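You operate a simulated robot arm through the tools that you are given. There is no shell and no other tool. Be economical: measure what you need, move in short steps, check, and stop when the job is done.

You run a simulated two-armed robot. Do the job below in one go: nothing can be reset, and whatever is moved stays where it is left.

Task
Pick up the orange bag with one hand, pass it to the other hand and put it on the second shelf of bay a1 from the top.

It is judged by the outcome, as a careful person would: the job done as asked, and still so three seconds after it is handed in. It fails if anything else is knocked over, pushed out of place, dropped, spilled or broken.

Robot
Two 6-joint arms with two-finger parallel grippers on one trunk, on a base that drives. Base frame: it is fixed to the floor where the robot stands at the start and does not move with it; the origin is under the middle of the robot, x ahead of it, y to its left, z up. Lengths are in m, angles in rad, forces in N, time in s.
The left shoulder is at the start at [-0.102, 0.177, 0.758], the right one opposite. With the tool pointing down near the work surface each hand reaches from about 0.1 to 0.7 m from the robot's upright axis, wherever it stands, measured 20 degrees to its own side. Places, roughly: second shelf of bay A1 [-2.9, 1.6, 0.6]. Payload 1.57 kg a hand.
Tool frame (each hand has its own): the origin (TCP) lies between the finger pads and is the grasp point; the fingertips stand 0.03 m ahead of it; z points along the fingers, y is the line along which they close. Largest opening 0.08 m; finger width 0.017, thickness 0.012; the body of the gripper, 0.04 by 0.082 m, starts 0.08 m behind the TCP.
Orientation is that of the tool frame in the base frame, as a unit quaternion [x, y, z, w]. With the fingers straight down and closing along the base's y, the tool's x points along the base's -x, its y along +y and its z along -z.

Tools
- The arms move only by the tool apply_moves. It takes "left_commands", "right_commands" or both (then of equal length, played together; a hand with none holds still); each is a list that holds one entry, the list of rows, each a list of 7 numbers: the shift along the tool's x, y, z in m, then the turn, a rotation vector about the tool's x, y, z in rad, then the gripper command, from -1 (shut) to 1 (fully open), values between in proportion. In form: [[[tx, ty, tz, wx, wy, wz, hand], ...]]. A call has 1 to 8 rows; each row is the pose to reach, as a shift and turn from the pose commanded when the call began, along the tool's axes at that moment. Rows are played at 5 a second. More than 0.05 m and 0.15 rad between two rows, or a gripper value outside its range, and nothing of the call is played. Where a pose cannot be reached the arm comes as near as it can. A force on the tool above 40 N (or 10 N above the force at the start of the call, whichever is more), or a blocked arm, ends the call early, and 0.2 s more pass. The fingers move at their own pace (about 0.072 m/s each) and stop on an object; they squeeze with about 37 N. The grip force told is the motor's: it shows also when the fingers shut on nothing. Time passes only in rows, and 0.2 s behind the last, so rows that repeat a pose let the fingers close. It gives the time, the measured TCP pose, the force on the tool (base axes), the opening and the grip force at its end, in the units of the frame above (readings bear some noise), with the torque about the TCP (base axes, N m) and any sound that the robot's microphone picked up, and new pictures: "pictures" is both (left out), scene, wrist or none (wrist: the cameras of the hands that moved).
- Cameras (640 x 400 px; columns grow to the right, rows downward): "scene" is now at [0.0392, 0.0091, 1.4824]; the picture's right is [0.11, -0.99, 0.00], its down [-0.72, -0.08, -0.69] and it looks along [0.68, 0.08, -0.73] (base axes); focal length 260 px, centre (320, 200). "left" rides on the left gripper at [0.072, 0.007, -0.122] in its tool frame; the picture's right is [-0.09, 1.00, 0.00], its down [-0.84, -0.08, -0.54] and it looks along [-0.54, -0.05, 0.84] (tool axes); focal length 238 px, centre (320, 200). "right" rides on the right gripper at [0.072, -0.007, -0.122] in its tool frame; the picture's right is [0.09, 1.00, 0.00], its down [-0.84, 0.08, -0.54] and it looks along [-0.54, 0.05, 0.84] (tool axes); focal length 238 px, centre (320, 200). There is no depth. A picture from a camera that has moved, and an enlarged one, comes with that camera's place and axes in the base frame and with its lens.
- slide_trunk(by): slides the trunk up (or, below 0, down) by that many m; the arms and the scene camera ride with it, the base frame stays. It gives what a move gives, with no picture.
- steer(legs): drives the robot by 1 to 6 legs, each [ahead, left, turn to the left] in m, m and rad, along the robot's own axes; the way and the turn of a leg run together, so that a leg with both is an arc; at most 1.5 m and 3.142 rad a leg. The arms and the cameras ride along, it lands a little off, and it stops where it bumps. It gives what a move gives, and a new picture of the scene camera.
- pan_tilt(pan, tilt): turns the head with the scene camera to pan (to the left, within 2.496 rad either way) and tilt (down, from -0.506 to 1.204), counted from straight ahead of the robot. It gives what a move gives, and a new picture of the scene camera.
- inspect(camera, box): a new picture of the part [left, top, right, bottom] of that camera's present view, enlarged. The clock stands still meanwhile.
- finish_job(): hands the job in; it is judged then, once.

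Work in short steps. Places have to be worked out from the pictures, the camera data and where the tool is seen: move nearer, look again, correct. Check each grasp and each placing, and mend what went wrong. You have 120 turns and 260 pictures in all, those below and enlarged ones among them. Open the grippers and draw the arms clear of the work before you hand the job in, unless the task says otherwise; then end with one line.

The tools are called by a JSON object that holds its "op" and its "data". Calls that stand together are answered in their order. apply_moves: Moves the arms, as the interface text tells. Its arguments: {"type":"object","properties":{"left_commands":{"type":"array","items":{"type":"array","items":{"type":"array","items":{"type":"number"}}}},"right_commands":{"type":"array","items":{"type":"array","items":{"type":"array","items":{"type":"number"}}}},"pictures":{"type":"string","enum":["both","scene","wrist","none"]}},"required":[]} The other tools are called the same way: slide_trunk (by) slides the trunk up or down; steer (legs) drives the base; pan_tilt (pan, tilt) turns the head that bears the scene camera; inspect (camera, box) takes an enlarged picture of a part of a camera's view; finish_job () hands the job in.

At the start:

```text
time: 0.0
left_tcp_pos: [0.4628, 0.3135, 1.103]
left_tcp_rot: [0.0, 1.0, -0.001, 0.0]
left_wrist_force: [-0.3, -0.5, -0.1]
left_ft_torque: [-0.01, 0.0, -0.03]
left_finger_gap: 0.0803
left_gripper_force: 0.0
right_tcp_pos: [0.4775, -0.1241, 1.0397]
right_tcp_rot: [0.0, 1.0, 0.001, -0.001]
right_wrist_force: [0.5, -0.3, 0.7]
right_ft_torque: [0.01, -0.03, 0.01]
right_finger_gap: 0.0802
right_gripper_force: 0.1
trunk travel left (down, up): [-0.2, 0.128]
robot x, y, heading: [-0.0002, 0.0016, -0.002]
head pan, tilt: [0.112, 0.812]
```

scene: 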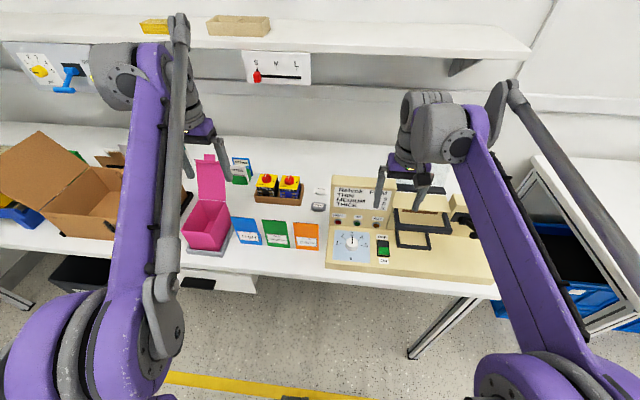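
right: 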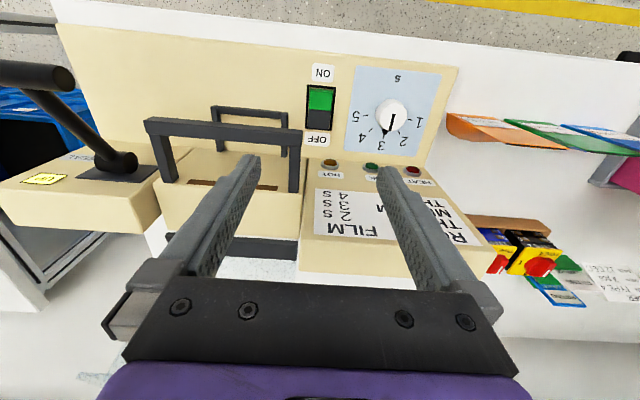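
left: 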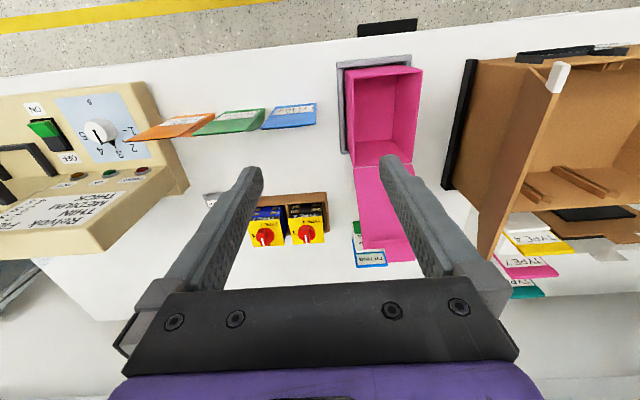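

The blue, green and orange flat items stand near the bench's front edge; I enlarge the view on them.

{"op": "inspect", "data": {"camera": "scene", "box": [220, 170, 350, 260]}}

{"op": "inspect", "data": {"camera": "left", "box": [110, 80, 330, 220]}}

{"op": "inspect", "data": {"camera": "right", "box": [420, 90, 640, 230]}}

```text
4.44 times, centred on (285, 215) of scene
camera zoom: at [0.0392, 0.0091, 1.4824], right [0.11, -0.99, 0.0], down [-0.72, -0.08, -0.69], along [0.68, 0.08, -0.73], focal length 1157 px, centre (476, 133)
```

zoom: 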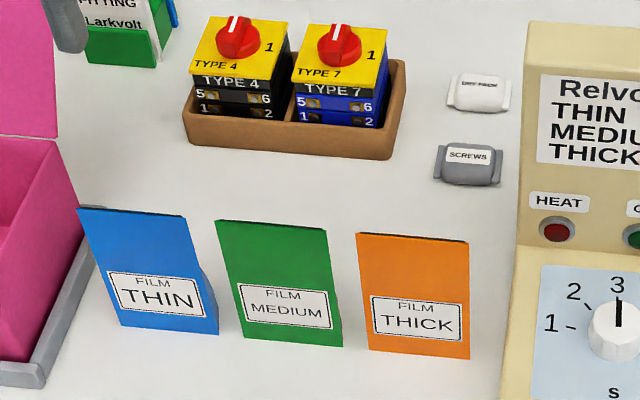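

```text
2.86 times, centred on (220, 150) of left
camera zoom: at [0.3923, 0.319, 1.2246], right [0.09, 1.0, 0.0], down [0.84, -0.08, 0.54], along [0.54, -0.05, -0.84], focal length 681 px, centre (606, 343)
```

zoom: 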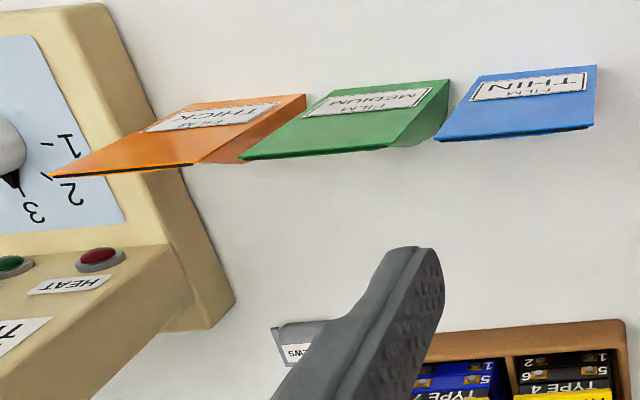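

```text
2.86 times, centred on (530, 160) of right
camera zoom: at [0.4064, -0.1308, 1.1626], right [-0.09, 1.0, 0.0], down [0.84, 0.08, 0.54], along [0.54, 0.05, -0.84], focal length 681 px, centre (-280, 314)
```

zoom: 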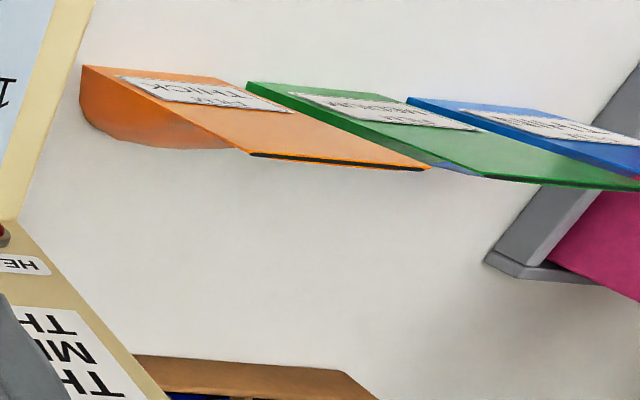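

The orange bag triangulates to x≈0.47, y≈0.096, from z≈0.805 (bench) to z≈0.927 (top edge), about 0.07 wide with its label face towards me. Before picking, I look at the target bay behind.

{"op": "pan_tilt", "data": {"pan": 2.49, "tilt": 0.25}}

```text
time: 2.2
left_tcp_pos: [0.4639, 0.3133, 1.1026]
left_tcp_rot: [0.0, 1.0, 0.0, 0.0]
left_wrist_force: [-0.9, 0.1, -0.2]
left_ft_torque: [0.02, -0.01, -0.01]
left_finger_gap: 0.0796
left_gripper_force: 0.0
right_tcp_pos: [0.4763, -0.1243, 1.04]
right_tcp_rot: [0.0, 1.0, 0.0, 0.0]
right_wrist_force: [-0.9, 0.8, 0.1]
right_ft_torque: [-0.01, 0.02, 0.0]
right_finger_gap: 0.0798
right_gripper_force: 0.0
trunk travel left (down, up): [-0.2, 0.128]
robot x, y, heading: [-0.0019, 0.0005, 0.001]
head pan, tilt: [2.491, 0.25]
camera scene: at [-0.1147, 0.0567, 1.5324], right [0.61, 0.8, 0.0], down [0.2, -0.15, -0.97], along [-0.77, 0.59, -0.25], focal length 260 px, centre (320, 200)
```

scene: 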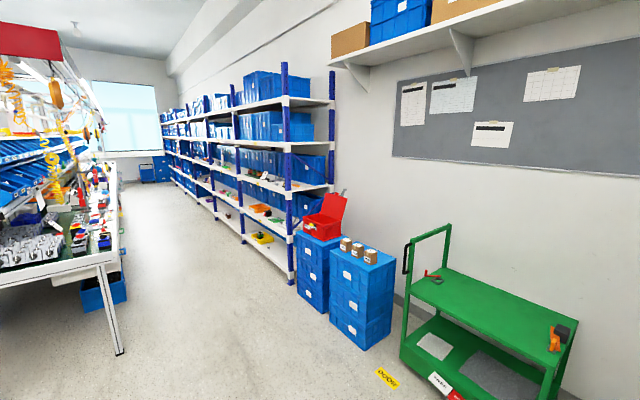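

Shelving runs along the left wall behind me. I enlarge it to find bay A1.

{"op": "inspect", "data": {"camera": "scene", "box": [150, 50, 350, 290]}}

{"op": "inspect", "data": {"camera": "scene", "box": [220, 60, 350, 160]}}

```text
1.67 times, centred on (250, 170) of scene
camera zoom: at [-0.1147, 0.0567, 1.5324], right [0.61, 0.8, 0.0], down [0.2, -0.15, -0.97], along [-0.77, 0.59, -0.25], focal length 434 px, centre (437, 250)
```

zoom: 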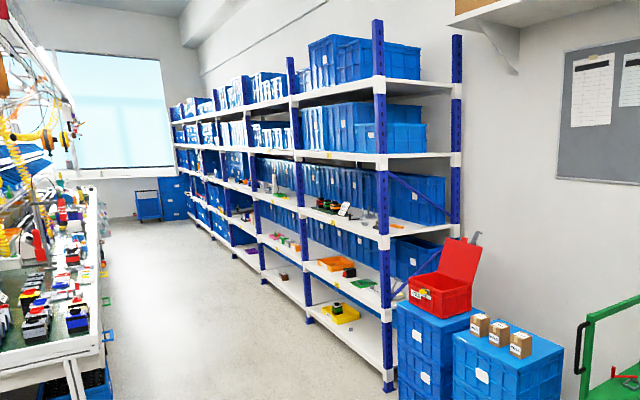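

```text
4.00 times, centred on (285, 110) of scene
camera zoom: at [-0.1147, 0.0567, 1.5324], right [0.61, 0.8, 0.0], down [0.2, -0.15, -0.97], along [-0.77, 0.59, -0.25], focal length 1041 px, centre (460, 560)
```

zoom: 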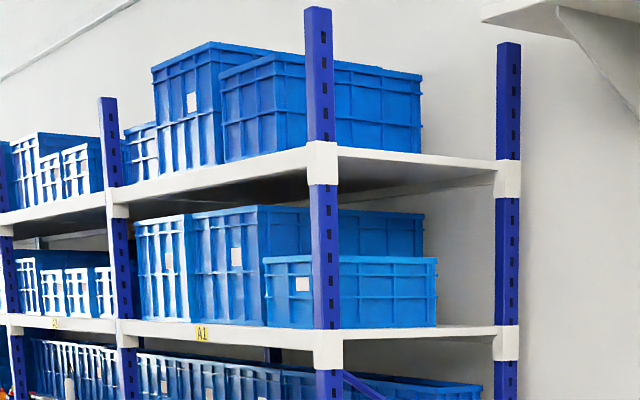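

I check the labels on the beams more closely.

{"op": "inspect", "data": {"camera": "scene", "box": [225, 110, 305, 160]}}

{"op": "inspect", "data": {"camera": "scene", "box": [220, 155, 310, 225]}}

{"op": "inspect", "data": {"camera": "scene", "box": [220, 205, 310, 285]}}

```text
8.00 times, centred on (265, 135) of scene
camera zoom: at [-0.1147, 0.0567, 1.5324], right [0.61, 0.8, 0.0], down [0.2, -0.15, -0.97], along [-0.77, 0.59, -0.25], focal length 2082 px, centre (760, 720)
```

zoom: 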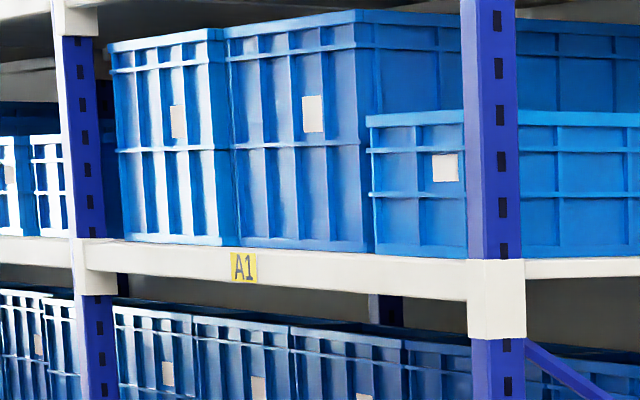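

```text
5.71 times, centred on (265, 190) of scene
camera zoom: at [-0.1147, 0.0567, 1.5324], right [0.61, 0.8, 0.0], down [0.2, -0.15, -0.97], along [-0.77, 0.59, -0.25], focal length 1487 px, centre (634, 257)
```

zoom: 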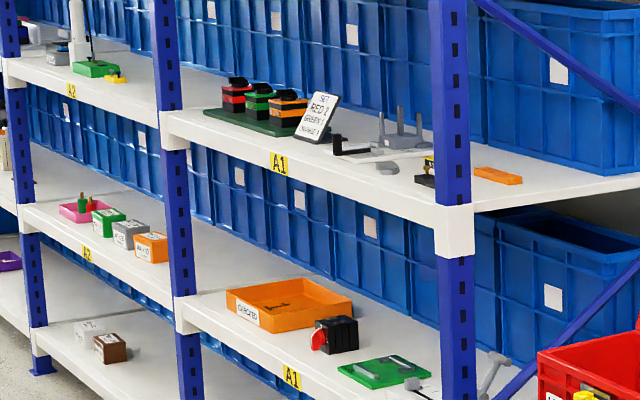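

```text
5.00 times, centred on (265, 245) of scene
camera zoom: at [-0.1147, 0.0567, 1.5324], right [0.61, 0.8, 0.0], down [0.2, -0.15, -0.97], along [-0.77, 0.59, -0.25], focal length 1301 px, centre (595, -25)
```

zoom: 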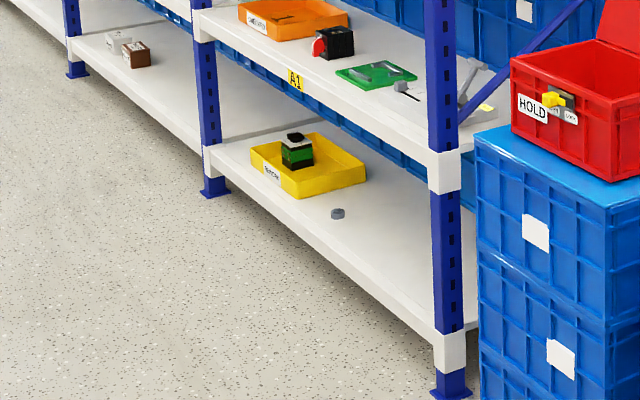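

Tags "A1" sit on the beams at z≈1.43, 0.99 and 0.54, each apparently naming the opening beneath it. That makes the second shelf of A1 the one at z≈0.54, which fits the hint. Next I turn the head back and bring the left hand over the bag, rotated a quarter turn so that it closes along x.

{"op": "pan_tilt", "data": {"pan": 0.15, "tilt": 0.85}}

{"op": "apply_moves", "data": {"left_commands": [[[0, -0.03, 0, 0, 0, 0.15, 1], [0, -0.06, 0, 0, 0, 0.3, 1], [0, -0.09, 0, 0, 0, 0.45, 1], [0, -0.12, 0, 0, 0, 0.6, 1], [0, -0.15, 0, 0, 0, 0.75, 1], [0, -0.18, 0, 0, 0, 0.9, 1], [-0.005, -0.2, 0, 0, 0, 1.05, 1], [-0.01, -0.217, 0, 0, 0, 1.2, 1]]], "pictures": "none"}}

{"op": "apply_moves", "data": {"left_commands": [[[0, 0, 0, 0, 0, 0.15, 1], [0, 0, 0, 0, 0, 0.3, 1], [0, 0, 0.03, 0, 0, 0.371, 1], [0, 0, 0.06, 0, 0, 0.371, 1], [0, 0, 0.09, 0, 0, 0.371, 1], [0, 0, 0.09, 0, 0, 0.371, 1]]], "pictures": "both"}}

```text
time: 4.3
left_tcp_pos: [0.464, 0.3135, 1.1032]
left_tcp_rot: [0.001, 1.0, 0.001, -0.002]
left_wrist_force: [0.2, 1.0, -0.2]
left_ft_torque: [0.03, -0.02, -0.01]
left_finger_gap: 0.0799
left_gripper_force: 0.1
right_tcp_pos: [0.4797, -0.1248, 1.04]
right_tcp_rot: [0.001, 1.0, 0.001, 0.0]
right_wrist_force: [-0.8, 0.6, 0.7]
right_ft_torque: [0.02, -0.01, -0.01]
right_finger_gap: 0.08
right_gripper_force: 0.0
trunk travel left (down, up): [-0.2, 0.128]
robot x, y, heading: [0.0037, 0.0034, 0.007]
head pan, tilt: [0.15, 0.85]
camera scene: at [0.0369, 0.0118, 1.4793], right [0.15, -0.99, 0.0], down [-0.74, -0.11, -0.66], along [0.65, 0.1, -0.75], focal length 260 px, centre (320, 200)
```

scene: 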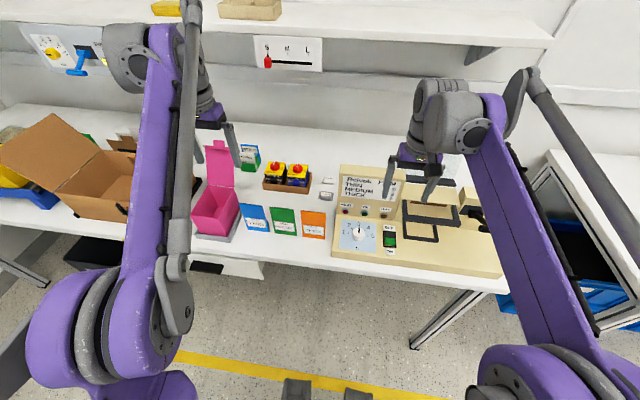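

```text
time: 6.2
left_tcp_pos: [0.4739, 0.0968, 1.1037]
left_tcp_rot: [0.566, 0.824, 0.0, 0.0]
left_wrist_force: [-0.5, 0.1, 0.6]
left_ft_torque: [0.01, -0.02, 0.02]
left_finger_gap: 0.0799
left_gripper_force: 0.1
right_tcp_pos: [0.4784, -0.1238, 1.0392]
right_tcp_rot: [0.0, 1.0, 0.0, 0.0]
right_wrist_force: [-0.6, 0.0, -0.3]
right_ft_torque: [0.06, -0.02, -0.02]
right_finger_gap: 0.0801
right_gripper_force: 0.1
trunk travel left (down, up): [-0.2, 0.128]
robot x, y, heading: [-0.0039, 0.0023, -0.003]
head pan, tilt: [0.15, 0.85]
```

```text
time: 7.5
left_tcp_pos: [0.4737, 0.0956, 1.0126]
left_tcp_rot: [0.708, 0.707, 0.0, -0.001]
left_wrist_force: [-0.1, -0.6, 0.1]
left_ft_torque: [0.01, 0.0, 0.0]
left_finger_gap: 0.0799
left_gripper_force: 0.1
right_tcp_pos: [0.4784, -0.1238, 1.0408]
right_tcp_rot: [0.0, 1.0, 0.0, 0.0]
right_wrist_force: [-0.2, 0.5, 0.0]
right_ft_torque: [0.0, 0.01, -0.01]
right_finger_gap: 0.0801
right_gripper_force: 0.0
trunk travel left (down, up): [-0.2, 0.128]
robot x, y, heading: [0.0034, -0.0009, -0.001]
head pan, tilt: [0.15, 0.85]
camera scene: at [0.0368, 0.0118, 1.4793], right [0.15, -0.99, 0.0], down [-0.74, -0.11, -0.66], along [0.65, 0.1, -0.75], focal length 260 px, centre (320, 200)
camera left: at [0.4811, 0.1673, 1.1343], right [1.0, -0.09, 0.0], down [-0.08, -0.84, 0.54], along [-0.05, -0.54, -0.84], focal length 238 px, centre (320, 200)
```

scene: 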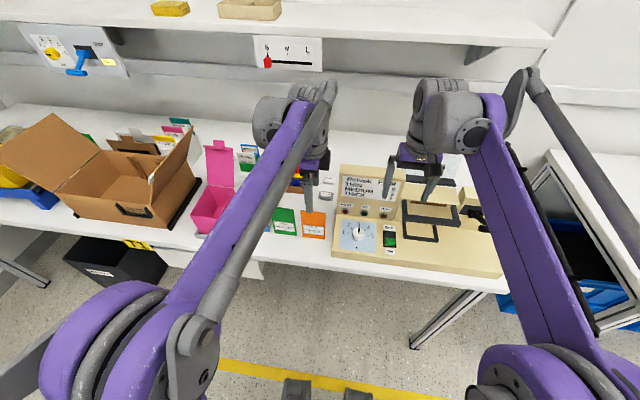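
left: 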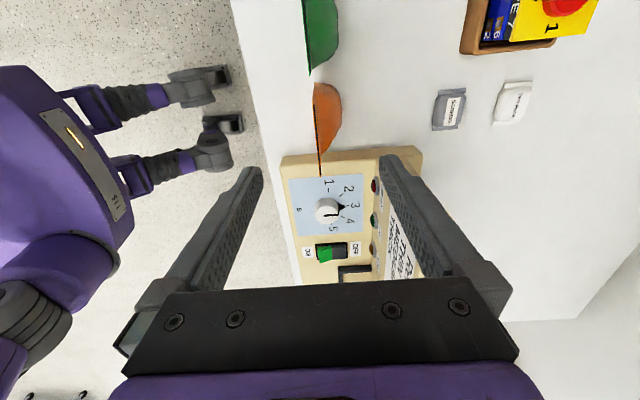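

The view down shows the bag's top edge between the fingers, at x≈0.470, y≈0.062–0.131. I go down about 0.1 m to z≈0.912.

{"op": "apply_moves", "data": {"left_commands": [[[0, -0.003, 0.025, 0, 0, 0, 1], [0, -0.003, 0.05, 0, 0, 0, 1], [0, -0.003, 0.075, 0, 0, 0, 1], [0, -0.003, 0.1, 0, 0, 0, 1], [0, -0.003, 0.1, 0, 0, 0, 1]]], "pictures": "both"}}

{"op": "inspect", "data": {"camera": "scene", "box": [250, 150, 360, 250]}}

```text
time: 8.8
left_tcp_pos: [0.47, 0.096, 0.913]
left_tcp_rot: [0.707, 0.707, 0.0, 0.0]
left_wrist_force: [-0.6, -0.1, -0.4]
left_ft_torque: [-0.01, -0.03, 0.0]
left_finger_gap: 0.0798
left_gripper_force: 0.0
right_tcp_pos: [0.479, -0.1247, 1.0398]
right_tcp_rot: [0.001, 1.0, -0.001, -0.001]
right_wrist_force: [0.4, 0.9, 0.0]
right_ft_torque: [-0.02, -0.02, 0.02]
right_finger_gap: 0.0801
right_gripper_force: 0.1
trunk travel left (down, up): [-0.2, 0.128]
robot x, y, heading: [-0.0023, 0.0019, 0.001]
head pan, tilt: [0.15, 0.85]
camera scene: at [0.0367, 0.0118, 1.4793], right [0.15, -0.99, 0.0], down [-0.74, -0.11, -0.66], along [0.65, 0.1, -0.75], focal length 260 px, centre (320, 200)
camera left: at [0.4772, 0.1679, 1.0337], right [1.0, -0.09, 0.0], down [-0.08, -0.84, 0.54], along [-0.05, -0.54, -0.84], focal length 238 px, centre (320, 200)
```

scene: 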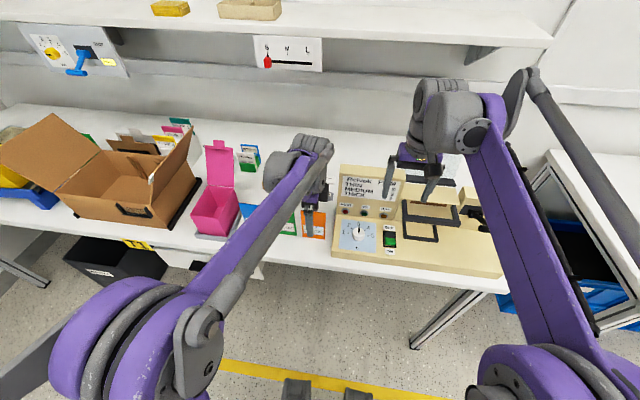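
left: 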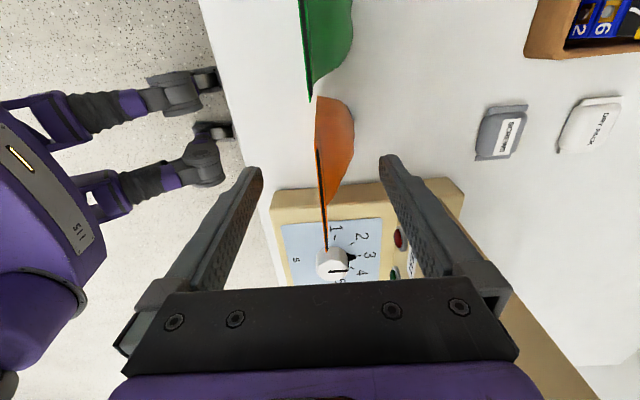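

```text
4.00 times, centred on (305, 200) of scene
camera zoom: at [0.0367, 0.0118, 1.4793], right [0.15, -0.99, 0.0], down [-0.74, -0.11, -0.66], along [0.65, 0.1, -0.75], focal length 1041 px, centre (380, 200)
```

zoom: 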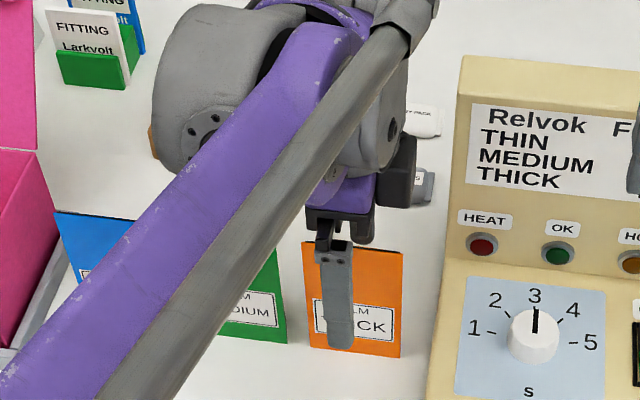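

TCP lies mid-way along the bag's top edge, with one finger on each side. I close the hand.

{"op": "apply_moves", "data": {"left_commands": [[[0, 0, 0, 0, 0, 0, -1], [0, 0, 0, 0, 0, 0, -1], [0, 0, 0, 0, 0, 0, -1], [0, 0, 0, 0, 0, 0, -1], [0, 0, 0, 0, 0, 0, -1]]], "pictures": "wrist"}}

```text
time: 9.9
left_tcp_pos: [0.4713, 0.0969, 0.913]
left_tcp_rot: [0.707, 0.707, 0.0, 0.0]
left_wrist_force: [-0.8, -0.5, 1.5]
left_ft_torque: [0.03, 0.08, -0.01]
left_finger_gap: 0.0035
left_gripper_force: 24.2
right_tcp_pos: [0.4783, -0.1243, 1.0386]
right_tcp_rot: [0.001, 1.0, -0.001, 0.0]
right_wrist_force: [0.4, 0.6, 0.2]
right_ft_torque: [0.01, 0.01, -0.01]
right_finger_gap: 0.08
right_gripper_force: 0.1
trunk travel left (down, up): [-0.2, 0.128]
robot x, y, heading: [0.0017, -0.0011, -0.001]
head pan, tilt: [0.15, 0.85]
camera left: at [0.4772, 0.1678, 1.034], right [1.0, -0.09, 0.0], down [-0.08, -0.84, 0.54], along [-0.05, -0.54, -0.84], focal length 238 px, centre (320, 200)
```

left: 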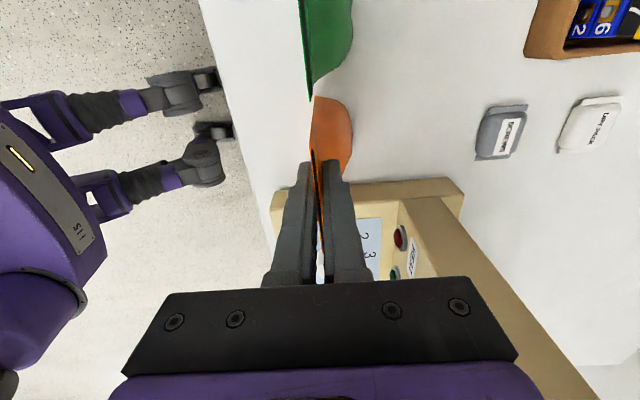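

The bag is held, with the gap at 3.5 mm. I lift straight up 0.16 m and also raise the right hand.

{"op": "apply_moves", "data": {"left_commands": [[[0, 0, -0.02, 0, 0, 0, -1], [0, 0, -0.05, 0, 0, 0, -1], [0, 0, -0.08, 0, 0, 0, -1], [0, 0, -0.11, 0, 0, 0, -1], [0, 0, -0.14, 0, 0, 0, -1], [0, 0, -0.16, 0, 0, 0, -1]]], "right_commands": [[[0, 0, -0.02, 0, 0, 0, 1], [0, 0, -0.04, 0, 0, 0, 1], [0, 0, -0.06, 0, 0, 0, 1], [0, -0.03, -0.06, 0, 0, 0, 1], [0, -0.06, -0.06, 0, 0, 0, 1], [0, -0.08, -0.06, 0, 0, 0, 1]]], "pictures": "both"}}

```text
time: 11.3
left_tcp_pos: [0.4699, 0.0957, 1.0752]
left_tcp_rot: [0.707, 0.707, 0.0, 0.0]
left_wrist_force: [0.2, 0.0, -0.2]
left_ft_torque: [0.0, 0.02, -0.01]
left_finger_gap: 0.0037
left_gripper_force: 24.4
right_tcp_pos: [0.4773, -0.2049, 1.1014]
right_tcp_rot: [-0.001, 1.0, 0.0, 0.0]
right_wrist_force: [-0.7, 0.8, -0.5]
right_ft_torque: [0.02, -0.01, 0.03]
right_finger_gap: 0.0798
right_gripper_force: 0.0
trunk travel left (down, up): [-0.2, 0.128]
robot x, y, heading: [-0.0, 0.0001, -0.005]
head pan, tilt: [0.15, 0.85]
camera scene: at [0.0368, 0.0114, 1.4793], right [0.15, -0.99, 0.0], down [-0.74, -0.11, -0.66], along [0.65, 0.1, -0.75], focal length 260 px, centre (320, 200)
camera right: at [0.4069, -0.2119, 1.2234], right [-0.09, 1.0, 0.0], down [0.84, 0.08, 0.54], along [0.54, 0.05, -0.84], focal length 238 px, centre (320, 200)
camera left: at [0.4777, 0.1669, 1.196], right [1.0, -0.09, 0.0], down [-0.08, -0.84, 0.54], along [-0.05, -0.54, -0.84], focal length 238 px, centre (320, 200)
```

scene: 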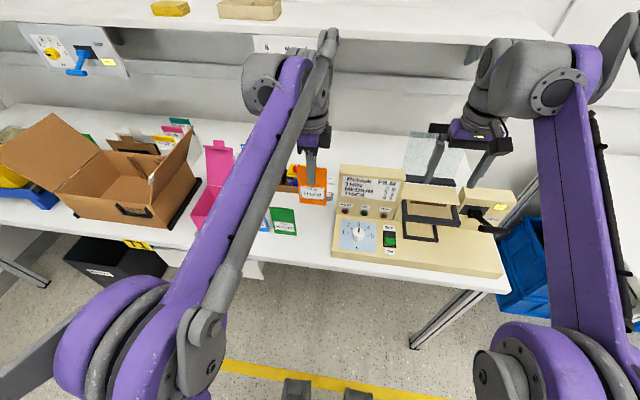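
right: 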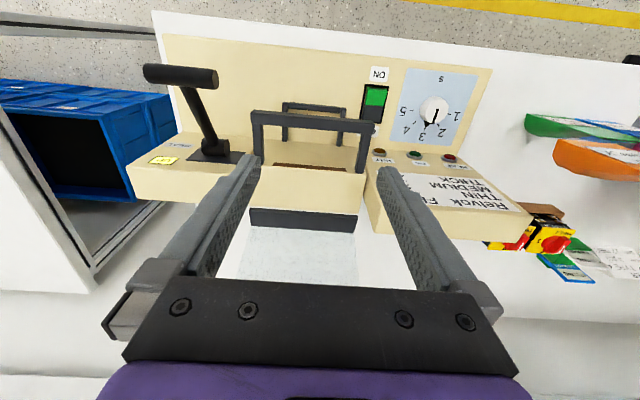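
left: 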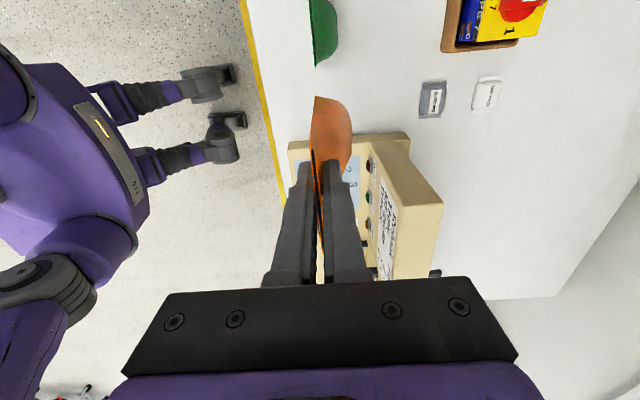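

The bag is up and clear of the rest. I drive back 0.6 m to have free room for the hand-over.

{"op": "steer", "data": {"legs": [[-0.6, 0, 0]]}}

```text
time: 14.8
left_tcp_pos: [-0.1308, 0.0945, 1.0754]
left_tcp_rot: [0.711, 0.703, 0.0, 0.0]
left_wrist_force: [-0.2, -0.8, -0.9]
left_ft_torque: [0.0, -0.03, 0.02]
left_finger_gap: 0.0033
left_gripper_force: 24.5
right_tcp_pos: [-0.1255, -0.2063, 1.1005]
right_tcp_rot: [0.006, 1.0, 0.0, 0.0]
right_wrist_force: [-0.1, 0.1, 0.4]
right_ft_torque: [0.0, -0.03, 0.0]
right_finger_gap: 0.0801
right_gripper_force: 0.2
trunk travel left (down, up): [-0.2, 0.128]
robot x, y, heading: [-0.5979, 0.0079, -0.013]
head pan, tilt: [0.15, 0.85]
camera scene: at [-0.5651, 0.0147, 1.4793], right [0.14, -0.99, 0.0], down [-0.74, -0.1, -0.66], along [0.65, 0.09, -0.75], focal length 260 px, centre (320, 200)
```

scene: 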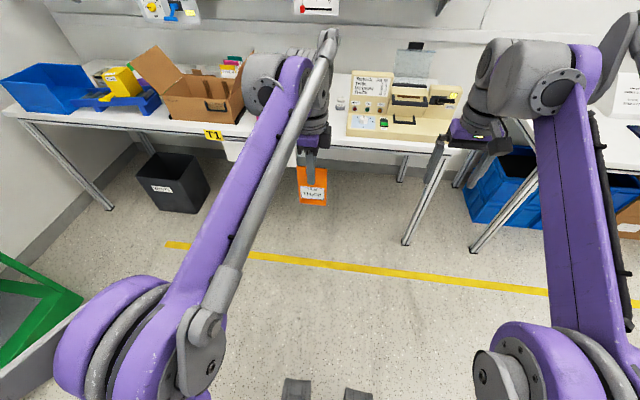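

The bag hangs level beneath the left hand, its top edge at z≈1.09. I now turn the right hand a quarter turn so that it closes along x, as a first step to gripping the lower right edge of the bag at 45°.

{"op": "apply_moves", "data": {"right_commands": [[[0, 0, 0, 0, 0, -0.15, 1], [0, 0, 0, 0, 0, -0.3, 1], [0, 0, 0, 0, 0, -0.45, 1], [0, 0, 0, 0, 0, -0.6, 1], [0, 0, 0, 0, 0, -0.75, 1], [0, 0, 0, 0, 0, -0.9, 1], [0, 0, 0, 0, 0, -1.05, 1], [0, 0, 0, 0, 0, -1.2, 1]]], "pictures": "none"}}

{"op": "apply_moves", "data": {"right_commands": [[[0, 0, 0, 0, 0, -0.15, 1], [0, 0, 0, 0, 0, -0.3, 1], [0, 0, 0, 0, 0, -0.371, 1]]], "pictures": "none"}}

{"op": "apply_moves", "data": {"right_commands": [[[0, 0, 0, 0, -0.14, 0, 1], [0, 0, 0, 0, -0.28, 0, 1], [0, 0, 0, 0, -0.42, 0, 1], [0, 0, 0, 0, -0.56, 0, 1], [0, 0, 0, 0, -0.7, 0, 1], [0, 0, 0, 0, -0.785, 0, 1]]], "pictures": "both"}}

```text
time: 16.6
left_tcp_pos: [-0.1299, 0.0935, 1.0744]
left_tcp_rot: [0.712, 0.703, 0.0, 0.0]
left_wrist_force: [0.5, 0.6, -0.6]
left_ft_torque: [-0.02, -0.02, -0.01]
left_finger_gap: 0.0035
left_gripper_force: 24.4
right_tcp_pos: [-0.1265, -0.206, 1.0999]
right_tcp_rot: [-0.562, 0.827, -0.001, 0.0]
right_wrist_force: [-1.0, 0.5, 0.7]
right_ft_torque: [-0.02, 0.0, -0.02]
right_finger_gap: 0.0799
right_gripper_force: 0.1
trunk travel left (down, up): [-0.2, 0.128]
robot x, y, heading: [-0.6048, 0.0041, -0.007]
head pan, tilt: [0.15, 0.85]
```

```text
time: 17.4
left_tcp_pos: [-0.1303, 0.0946, 1.0746]
left_tcp_rot: [0.711, 0.703, 0.0, 0.001]
left_wrist_force: [0.3, -0.3, -0.3]
left_ft_torque: [-0.03, -0.01, 0.02]
left_finger_gap: 0.0034
left_gripper_force: 24.2
right_tcp_pos: [-0.1256, -0.2071, 1.101]
right_tcp_rot: [-0.704, 0.71, -0.001, 0.0]
right_wrist_force: [0.2, 0.2, -0.5]
right_ft_torque: [0.0, 0.0, 0.04]
right_finger_gap: 0.0802
right_gripper_force: 0.0
trunk travel left (down, up): [-0.2, 0.128]
robot x, y, heading: [-0.6016, 0.001, -0.013]
head pan, tilt: [0.15, 0.85]
```

```text
time: 18.8
left_tcp_pos: [-0.1304, 0.0945, 1.0744]
left_tcp_rot: [0.711, 0.703, 0.0, 0.0]
left_wrist_force: [1.1, -1.3, -0.3]
left_ft_torque: [0.02, 0.0, 0.02]
left_finger_gap: 0.0036
left_gripper_force: 24.7
right_tcp_pos: [-0.1255, -0.2063, 1.1013]
right_tcp_rot: [-0.65, 0.656, 0.269, 0.274]
right_wrist_force: [-0.4, -1.0, -0.8]
right_ft_torque: [0.0, 0.0, 0.01]
right_finger_gap: 0.0799
right_gripper_force: 0.1
trunk travel left (down, up): [-0.2, 0.128]
robot x, y, heading: [-0.6007, 0.0025, -0.012]
head pan, tilt: [0.15, 0.85]
camera scene: at [-0.5648, 0.0146, 1.4793], right [0.14, -0.99, 0.0], down [-0.74, -0.1, -0.66], along [0.65, 0.09, -0.75], focal length 260 px, centre (320, 200)
camera right: at [-0.12, -0.3436, 1.137], right [-1.0, -0.05, -0.07], down [-0.08, 0.21, 0.98], along [-0.04, 0.98, -0.21], focal length 238 px, centre (320, 200)
```

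scene: 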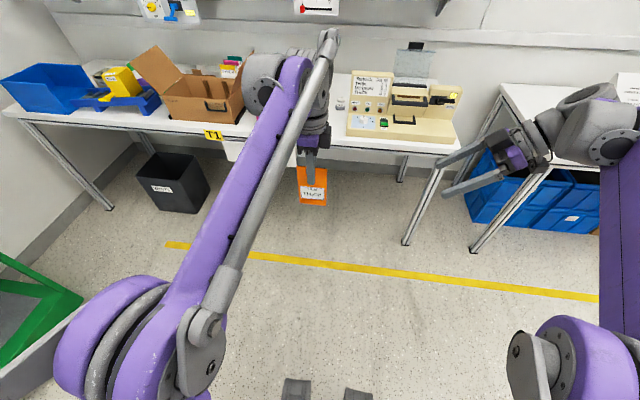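
right: 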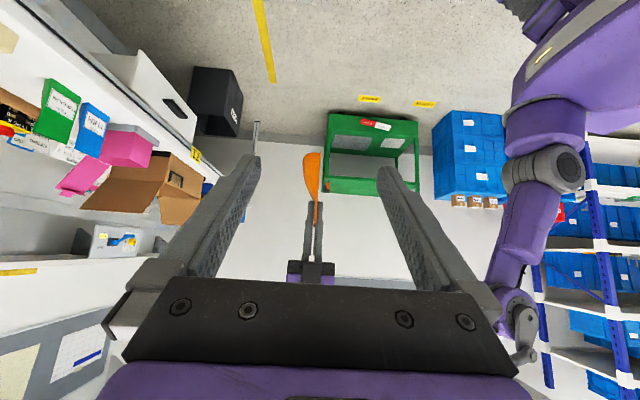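

The right camera shows the bag's teardrop profile edge-on: bottom at z≈0.965, about 0.025 thick around z≈1.01, centre x≈-0.12. I move to a point 0.12 m short of the grip, then look.

{"op": "apply_moves", "data": {"right_commands": [[[-0.027, 0, 0.028, 0, 0, 0, 1], [-0.054, -0.001, 0.056, 0, 0, 0, 1], [-0.081, -0.002, 0.084, 0, 0, 0, 1], [-0.108, -0.003, 0.112, 0, 0, 0, 1], [-0.135, -0.0035, 0.141, 0, 0, 0, 1], [-0.135, -0.0035, 0.141, 0, 0, 0, 1]]], "pictures": "both"}}

```text
time: 20.1
left_tcp_pos: [-0.13, 0.0949, 1.0739]
left_tcp_rot: [0.711, 0.703, 0.0, 0.0]
left_wrist_force: [-0.2, 0.1, -1.0]
left_ft_torque: [0.02, 0.02, -0.05]
left_finger_gap: 0.0035
left_gripper_force: 24.5
right_tcp_pos: [-0.1197, -0.0125, 1.0966]
right_tcp_rot: [-0.65, 0.657, 0.269, 0.273]
right_wrist_force: [0.7, -0.3, 0.3]
right_ft_torque: [0.0, 0.0, -0.03]
right_finger_gap: 0.08
right_gripper_force: 0.1
trunk travel left (down, up): [-0.2, 0.128]
robot x, y, heading: [-0.6025, 0.0045, -0.006]
head pan, tilt: [0.15, 0.85]
camera scene: at [-0.5649, 0.0142, 1.4793], right [0.14, -0.99, 0.0], down [-0.74, -0.1, -0.66], along [0.65, 0.09, -0.75], focal length 260 px, centre (320, 200)
camera right: at [-0.1139, -0.1498, 1.1335], right [-1.0, -0.05, -0.07], down [-0.08, 0.21, 0.97], along [-0.04, 0.98, -0.21], focal length 238 px, centre (320, 200)
```

scene: 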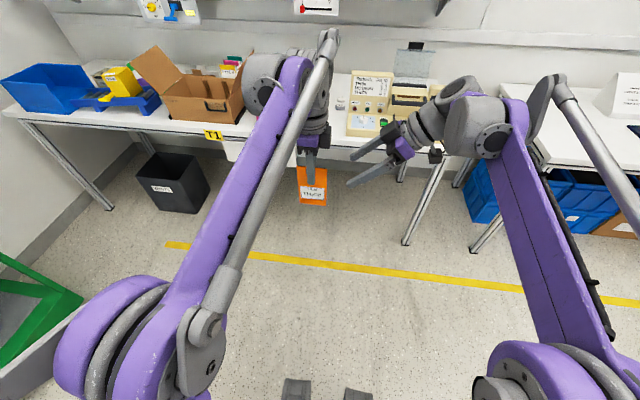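
right: 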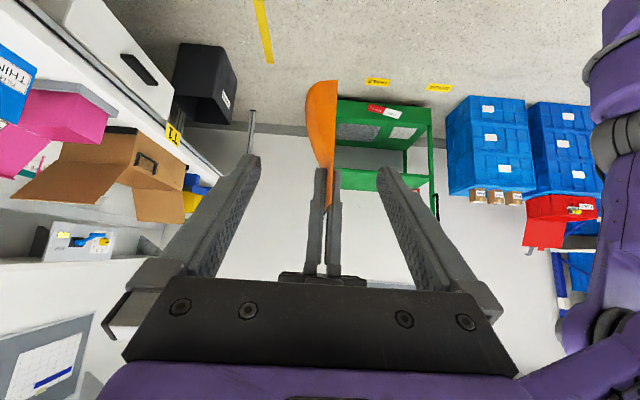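

The bag is centred between the right fingers, and the left fingers are well above. I advance 0.122 m along the tool axis.

{"op": "apply_moves", "data": {"right_commands": [[[0, 0, 0.03, 0, 0, 0, 1], [0, 0, 0.06, 0, 0, 0, 1], [0, 0, 0.09, 0, 0, 0, 1], [0, 0, 0.11, 0, 0, 0, 1], [0, 0, 0.122, 0, 0, 0, 1], [0, 0, 0.122, 0, 0, 0, 1]]], "pictures": "both"}}

{"op": "inspect", "data": {"camera": "scene", "box": [260, 120, 390, 220]}}

```text
time: 21.6
left_tcp_pos: [-0.1307, 0.0949, 1.0744]
left_tcp_rot: [0.712, 0.703, 0.0, 0.0]
left_wrist_force: [0.2, 0.4, -1.4]
left_ft_torque: [0.02, 0.01, -0.01]
left_finger_gap: 0.0035
left_gripper_force: 24.3
right_tcp_pos: [-0.12, 0.075, 1.0094]
right_tcp_rot: [-0.65, 0.657, 0.269, 0.272]
right_wrist_force: [0.7, 0.0, 0.1]
right_ft_torque: [-0.01, 0.04, 0.03]
right_finger_gap: 0.08
right_gripper_force: 0.1
trunk travel left (down, up): [-0.2, 0.128]
robot x, y, heading: [-0.6015, 0.0042, -0.014]
head pan, tilt: [0.15, 0.85]
camera scene: at [-0.5649, 0.0147, 1.4793], right [0.14, -0.99, 0.0], down [-0.74, -0.1, -0.66], along [0.65, 0.09, -0.75], focal length 260 px, centre (320, 200)
camera right: at [-0.1141, -0.062, 1.0459], right [-1.0, -0.05, -0.07], down [-0.08, 0.21, 0.97], along [-0.04, 0.98, -0.21], focal length 238 px, centre (320, 200)
```

scene: 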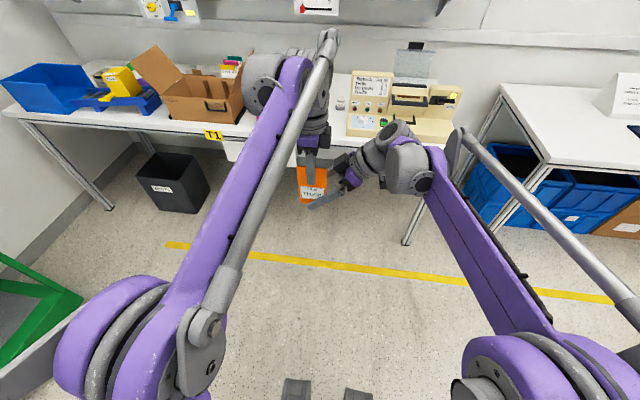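
right: 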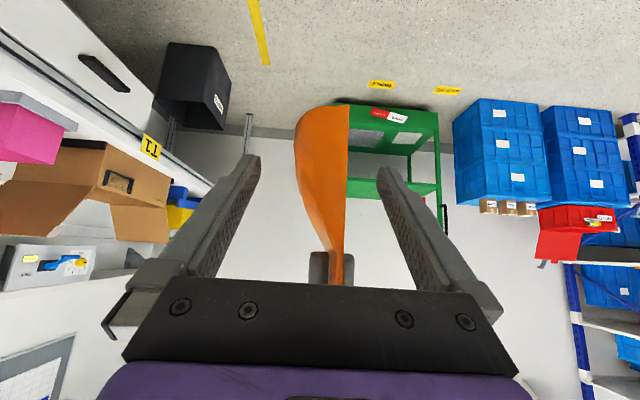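

```text
4.00 times, centred on (325, 170) of scene
camera zoom: at [-0.5649, 0.0147, 1.4793], right [0.14, -0.99, 0.0], down [-0.74, -0.1, -0.66], along [0.65, 0.09, -0.75], focal length 1041 px, centre (300, 320)
```

zoom: 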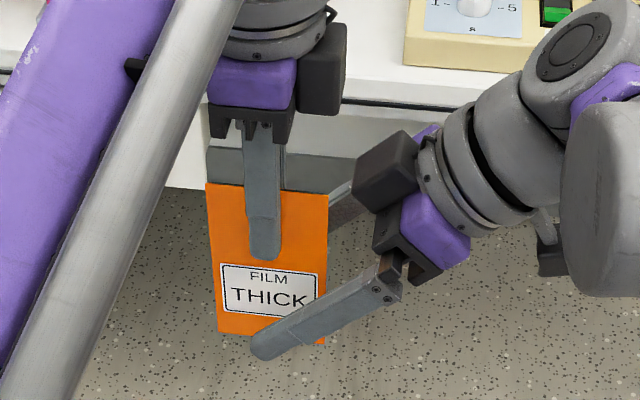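

The right fingers straddle the bag's lower right part, centred. I close the right hand.

{"op": "apply_moves", "data": {"right_commands": [[[0, 0, 0, 0, 0, 0, -1], [0, 0, 0, 0, 0, 0, -1], [0, 0, 0, 0, 0, 0, -1], [0, 0, 0, 0, 0, 0, -1], [0, 0, 0, 0, 0, 0, -1]]], "pictures": "both"}}

{"op": "inspect", "data": {"camera": "scene", "box": [260, 120, 390, 220]}}

```text
time: 22.8
left_tcp_pos: [-0.1311, 0.0931, 1.0722]
left_tcp_rot: [0.711, 0.703, -0.001, 0.0]
left_wrist_force: [-9.6, -1.1, 3.2]
left_ft_torque: [-0.13, 1.06, 0.01]
left_finger_gap: 0.004
left_gripper_force: 24.4
right_tcp_pos: [-0.1182, 0.0759, 1.0095]
right_tcp_rot: [-0.65, 0.657, 0.269, 0.273]
right_wrist_force: [9.8, 0.6, -1.9]
right_ft_torque: [-0.02, -0.38, -0.25]
right_finger_gap: 0.0291
right_gripper_force: 36.8
trunk travel left (down, up): [-0.2, 0.128]
robot x, y, heading: [-0.6022, 0.0047, -0.012]
head pan, tilt: [0.15, 0.85]
camera scene: at [-0.5648, 0.0147, 1.4793], right [0.14, -0.99, 0.0], down [-0.74, -0.1, -0.66], along [0.65, 0.09, -0.75], focal length 260 px, centre (320, 200)
camera right: at [-0.1138, -0.0623, 1.046], right [-1.0, -0.05, -0.07], down [-0.08, 0.21, 0.97], along [-0.04, 0.98, -0.21], focal length 238 px, centre (320, 200)
```

scene: 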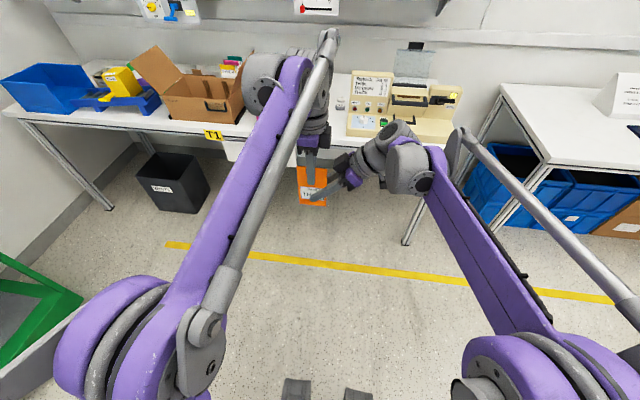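
right: 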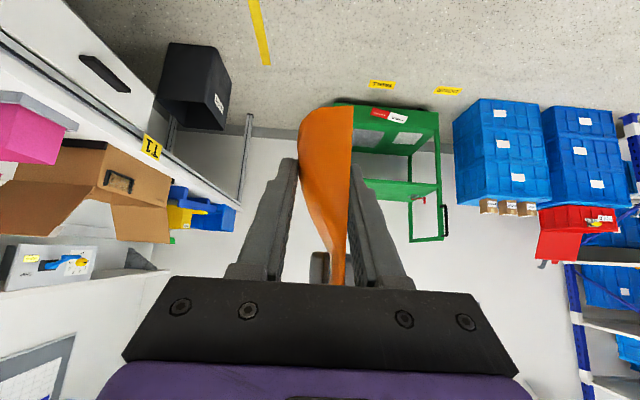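

```text
4.00 times, centred on (325, 170) of scene
camera zoom: at [-0.5648, 0.0147, 1.4793], right [0.14, -0.99, 0.0], down [-0.74, -0.1, -0.66], along [0.65, 0.09, -0.75], focal length 1041 px, centre (300, 320)
```

zoom: 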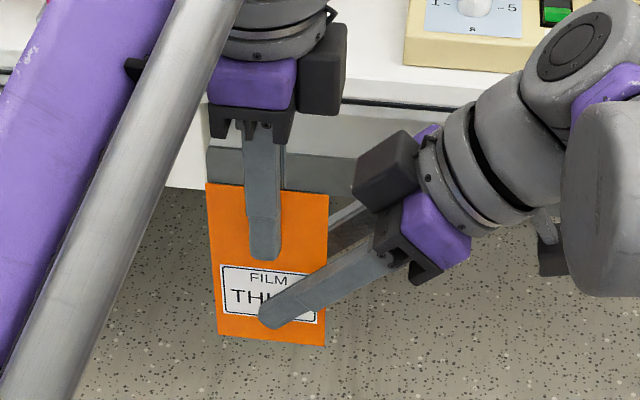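

Both hands hold the bag (right gap 29 mm, 37 N), so I open the left hand while the right stays still.

{"op": "apply_moves", "data": {"left_commands": [[[0, 0, 0, 0, 0, 0, -0.8], [0, 0, 0, 0, 0, 0, 0], [0, 0, 0, 0, 0, 0, 1], [0, 0, 0, 0, 0, 0, 1], [0, 0, 0, 0, 0, 0, 1]]], "right_commands": [[[0, 0, 0, 0, 0, 0, -1], [0, 0, 0, 0, 0, 0, -1], [0, 0, 0, 0, 0, 0, -1], [0, 0, 0, 0, 0, 0, -1], [0, 0, 0, 0, 0, 0, -1]]], "pictures": "both"}}

{"op": "inspect", "data": {"camera": "scene", "box": [260, 120, 390, 220]}}

```text
time: 23.9
left_tcp_pos: [-0.1311, 0.0944, 1.0734]
left_tcp_rot: [0.711, 0.703, 0.0, -0.001]
left_wrist_force: [-0.8, 0.0, -0.4]
left_ft_torque: [0.01, 0.05, -0.02]
left_finger_gap: 0.0798
left_gripper_force: 0.0
right_tcp_pos: [-0.1198, 0.0754, 1.0094]
right_tcp_rot: [-0.65, 0.657, 0.269, 0.272]
right_wrist_force: [0.3, 0.2, -0.5]
right_ft_torque: [0.01, -0.01, 0.0]
right_finger_gap: 0.0285
right_gripper_force: 36.5
trunk travel left (down, up): [-0.2, 0.128]
robot x, y, heading: [-0.6035, 0.0026, -0.011]
head pan, tilt: [0.15, 0.85]
camera scene: at [-0.5648, 0.0147, 1.4793], right [0.14, -0.99, 0.0], down [-0.74, -0.1, -0.66], along [0.65, 0.09, -0.75], focal length 260 px, centre (320, 200)
camera right: at [-0.114, -0.0622, 1.0461], right [-1.0, -0.05, -0.07], down [-0.08, 0.21, 0.97], along [-0.04, 0.98, -0.21], focal length 238 px, centre (320, 200)
camera left: at [-0.1222, 0.1652, 1.1957], right [0.99, -0.1, 0.0], down [-0.09, -0.84, 0.54], along [-0.06, -0.54, -0.84], focal length 238 px, centre (320, 200)
```

scene: 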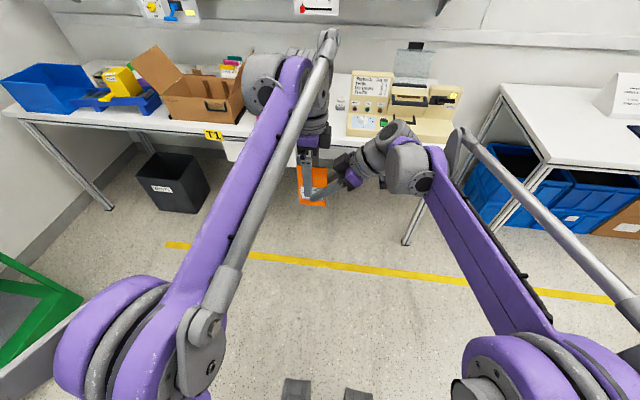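
right: 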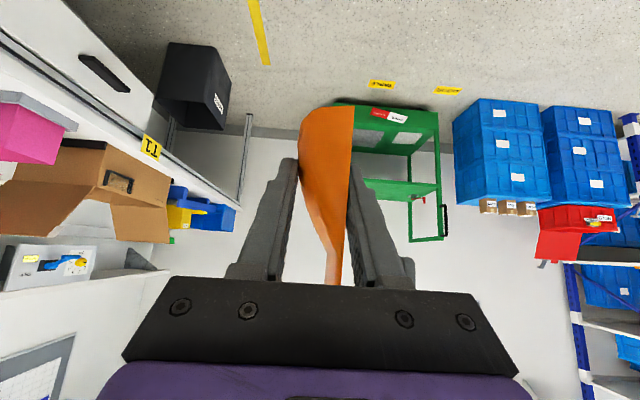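
left: 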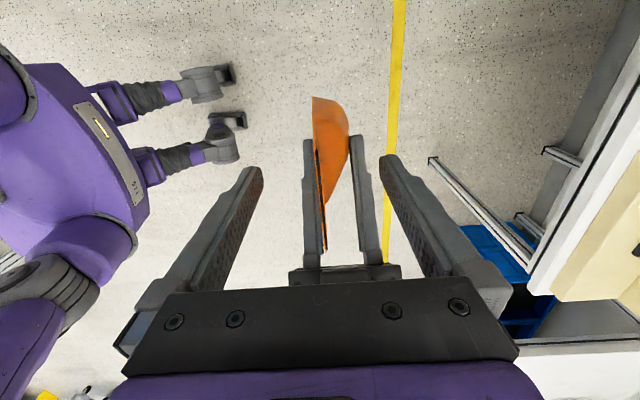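

```text
4.00 times, centred on (325, 170) of scene
camera zoom: at [-0.5648, 0.0147, 1.4793], right [0.14, -0.99, 0.0], down [-0.74, -0.1, -0.66], along [0.65, 0.09, -0.75], focal length 1041 px, centre (300, 320)
```

zoom: 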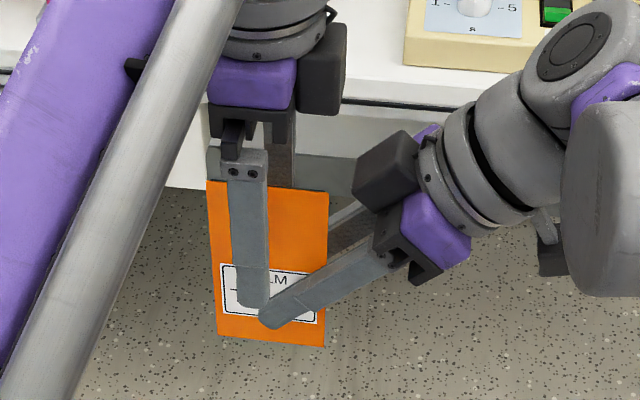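

The right hand alone holds the bag. I lift the left hand clear, then move it left and back towards the body.

{"op": "apply_moves", "data": {"left_commands": [[[0, 0, -0.03, 0, 0, 0, 1], [0, 0, -0.07, 0, 0, 0, 1], [0, 0, -0.11, 0, 0, 0, 1], [0.04, 0, -0.12, 0, 0, 0, 1], [0.085, 0, -0.12, 0, 0, 0, 1], [0.13, 0, -0.12, 0, 0, 0, 1], [0.175, 0, -0.12, 0, 0, 0, 1], [0.22, 0, -0.12, 0, 0, 0, 1]]], "pictures": "scene"}}

{"op": "apply_moves", "data": {"left_commands": [[[0, -0.04, 0, 0, 0, 0, 1], [0, -0.08, 0, 0, 0, 0, 1], [0, -0.12, 0, 0, 0, 0, 1], [0, -0.16, 0, 0, 0, 0, 1], [0, -0.2, 0, 0, 0, 0, 1], [0, -0.24, 0, 0, 0, 0, 1]]], "pictures": "scene"}}

```text
time: 25.8
left_tcp_pos: [-0.1462, 0.2936, 1.1716]
left_tcp_rot: [0.712, 0.702, 0.0, 0.001]
left_wrist_force: [0.3, 0.0, 0.3]
left_ft_torque: [0.02, 0.02, -0.01]
left_finger_gap: 0.0798
left_gripper_force: 0.1
left hand out of reach, approached as far as the arm can: row 3, 4, 5, 6, 7, 8
right_tcp_pos: [-0.1193, 0.0752, 1.0096]
right_tcp_rot: [-0.65, 0.657, 0.269, 0.272]
right_wrist_force: [-0.1, 0.0, 0.7]
right_ft_torque: [-0.03, 0.01, -0.02]
right_finger_gap: 0.0286
right_gripper_force: 36.7
trunk travel left (down, up): [-0.2, 0.128]
robot x, y, heading: [-0.5979, 0.0016, -0.011]
head pan, tilt: [0.15, 0.85]
camera scene: at [-0.5644, 0.0152, 1.4793], right [0.14, -0.99, 0.0], down [-0.74, -0.1, -0.66], along [0.65, 0.09, -0.75], focal length 260 px, centre (320, 200)
```

scene: 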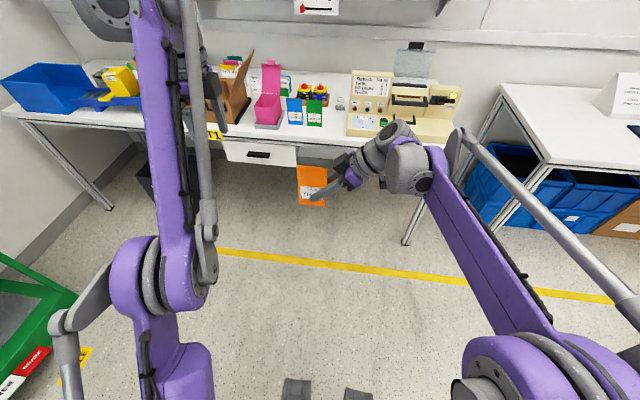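

```text
time: 27.1
left_tcp_pos: [-0.3876, 0.2956, 1.1709]
left_tcp_rot: [0.712, 0.702, 0.0, -0.001]
left_wrist_force: [0.5, 0.0, -0.3]
left_ft_torque: [0.0, -0.02, -0.01]
left_finger_gap: 0.0801
left_gripper_force: 0.1
left hand out of reach, approached as far as the arm can: row 1
right_tcp_pos: [-0.12, 0.0744, 1.0106]
right_tcp_rot: [-0.649, 0.658, 0.268, 0.273]
right_wrist_force: [0.1, -0.1, 0.9]
right_ft_torque: [0.0, -0.02, -0.01]
right_finger_gap: 0.0285
right_gripper_force: 37.5
trunk travel left (down, up): [-0.2, 0.128]
robot x, y, heading: [-0.6011, 0.003, -0.006]
head pan, tilt: [0.15, 0.85]
camera scene: at [-0.5658, 0.0143, 1.4794], right [0.14, -0.99, 0.0], down [-0.74, -0.1, -0.66], along [0.65, 0.09, -0.75], focal length 260 px, centre (320, 200)
```

scene: 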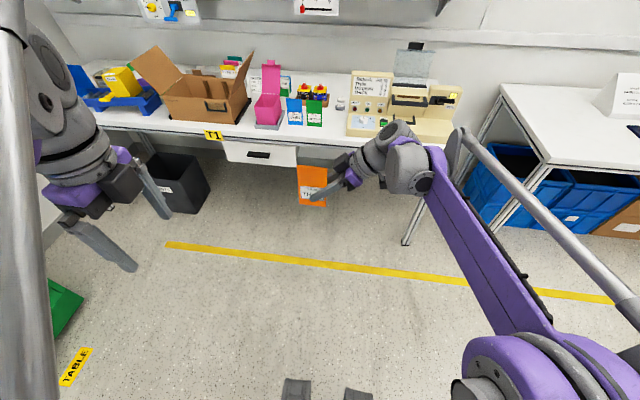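

The left hand is tucked in. I now swing the right hand with the bag to point forward, yawing right 90° about the vertical while moving it to its own side.

{"op": "apply_moves", "data": {"right_commands": [[[0.017, 0.007, -0.017, 0.104, 0, 0.103, -1], [0.034, 0.014, -0.034, 0.208, 0, 0.207, -1], [0.05, 0.022, -0.051, 0.312, 0, 0.311, -1], [0.067, 0.029, -0.068, 0.416, 0, 0.414, -1], [0.084, 0.036, -0.085, 0.52, 0, 0.518, -1], [0.1, 0.043, -0.101, 0.624, 0, 0.621, -1], [0.117, 0.05, -0.118, 0.728, 0, 0.725, -1], [0.134, 0.058, -0.135, 0.832, 0, 0.828, -1]]], "pictures": "scene"}}

```text
time: 28.9
left_tcp_pos: [-0.3867, 0.2962, 1.1704]
left_tcp_rot: [0.711, 0.704, 0.0, 0.0]
left_wrist_force: [-0.5, -0.1, -0.2]
left_ft_torque: [-0.01, -0.07, -0.01]
left_finger_gap: 0.0798
left_gripper_force: 0.0
right_tcp_pos: [-0.1788, -0.1158, 1.0102]
right_tcp_rot: [-0.177, 0.906, 0.073, 0.377]
right_wrist_force: [-0.1, 0.2, -0.4]
right_ft_torque: [-0.01, 0.03, 0.04]
right_finger_gap: 0.0285
right_gripper_force: 37.2
trunk travel left (down, up): [-0.2, 0.128]
robot x, y, heading: [-0.605, 0.0066, -0.012]
head pan, tilt: [0.15, 0.85]
camera scene: at [-0.5655, 0.0146, 1.4793], right [0.14, -0.99, 0.0], down [-0.74, -0.1, -0.66], along [0.65, 0.09, -0.75], focal length 260 px, centre (320, 200)
```

scene: 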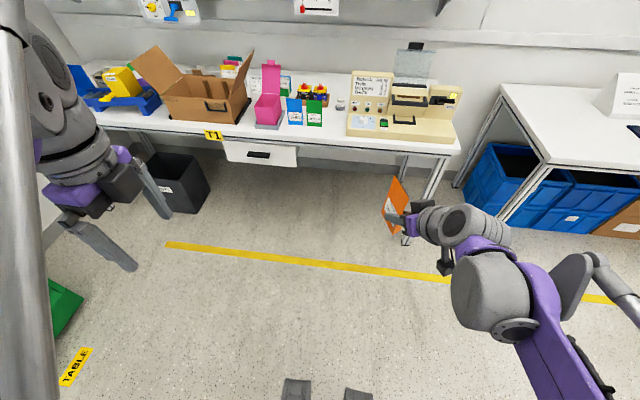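

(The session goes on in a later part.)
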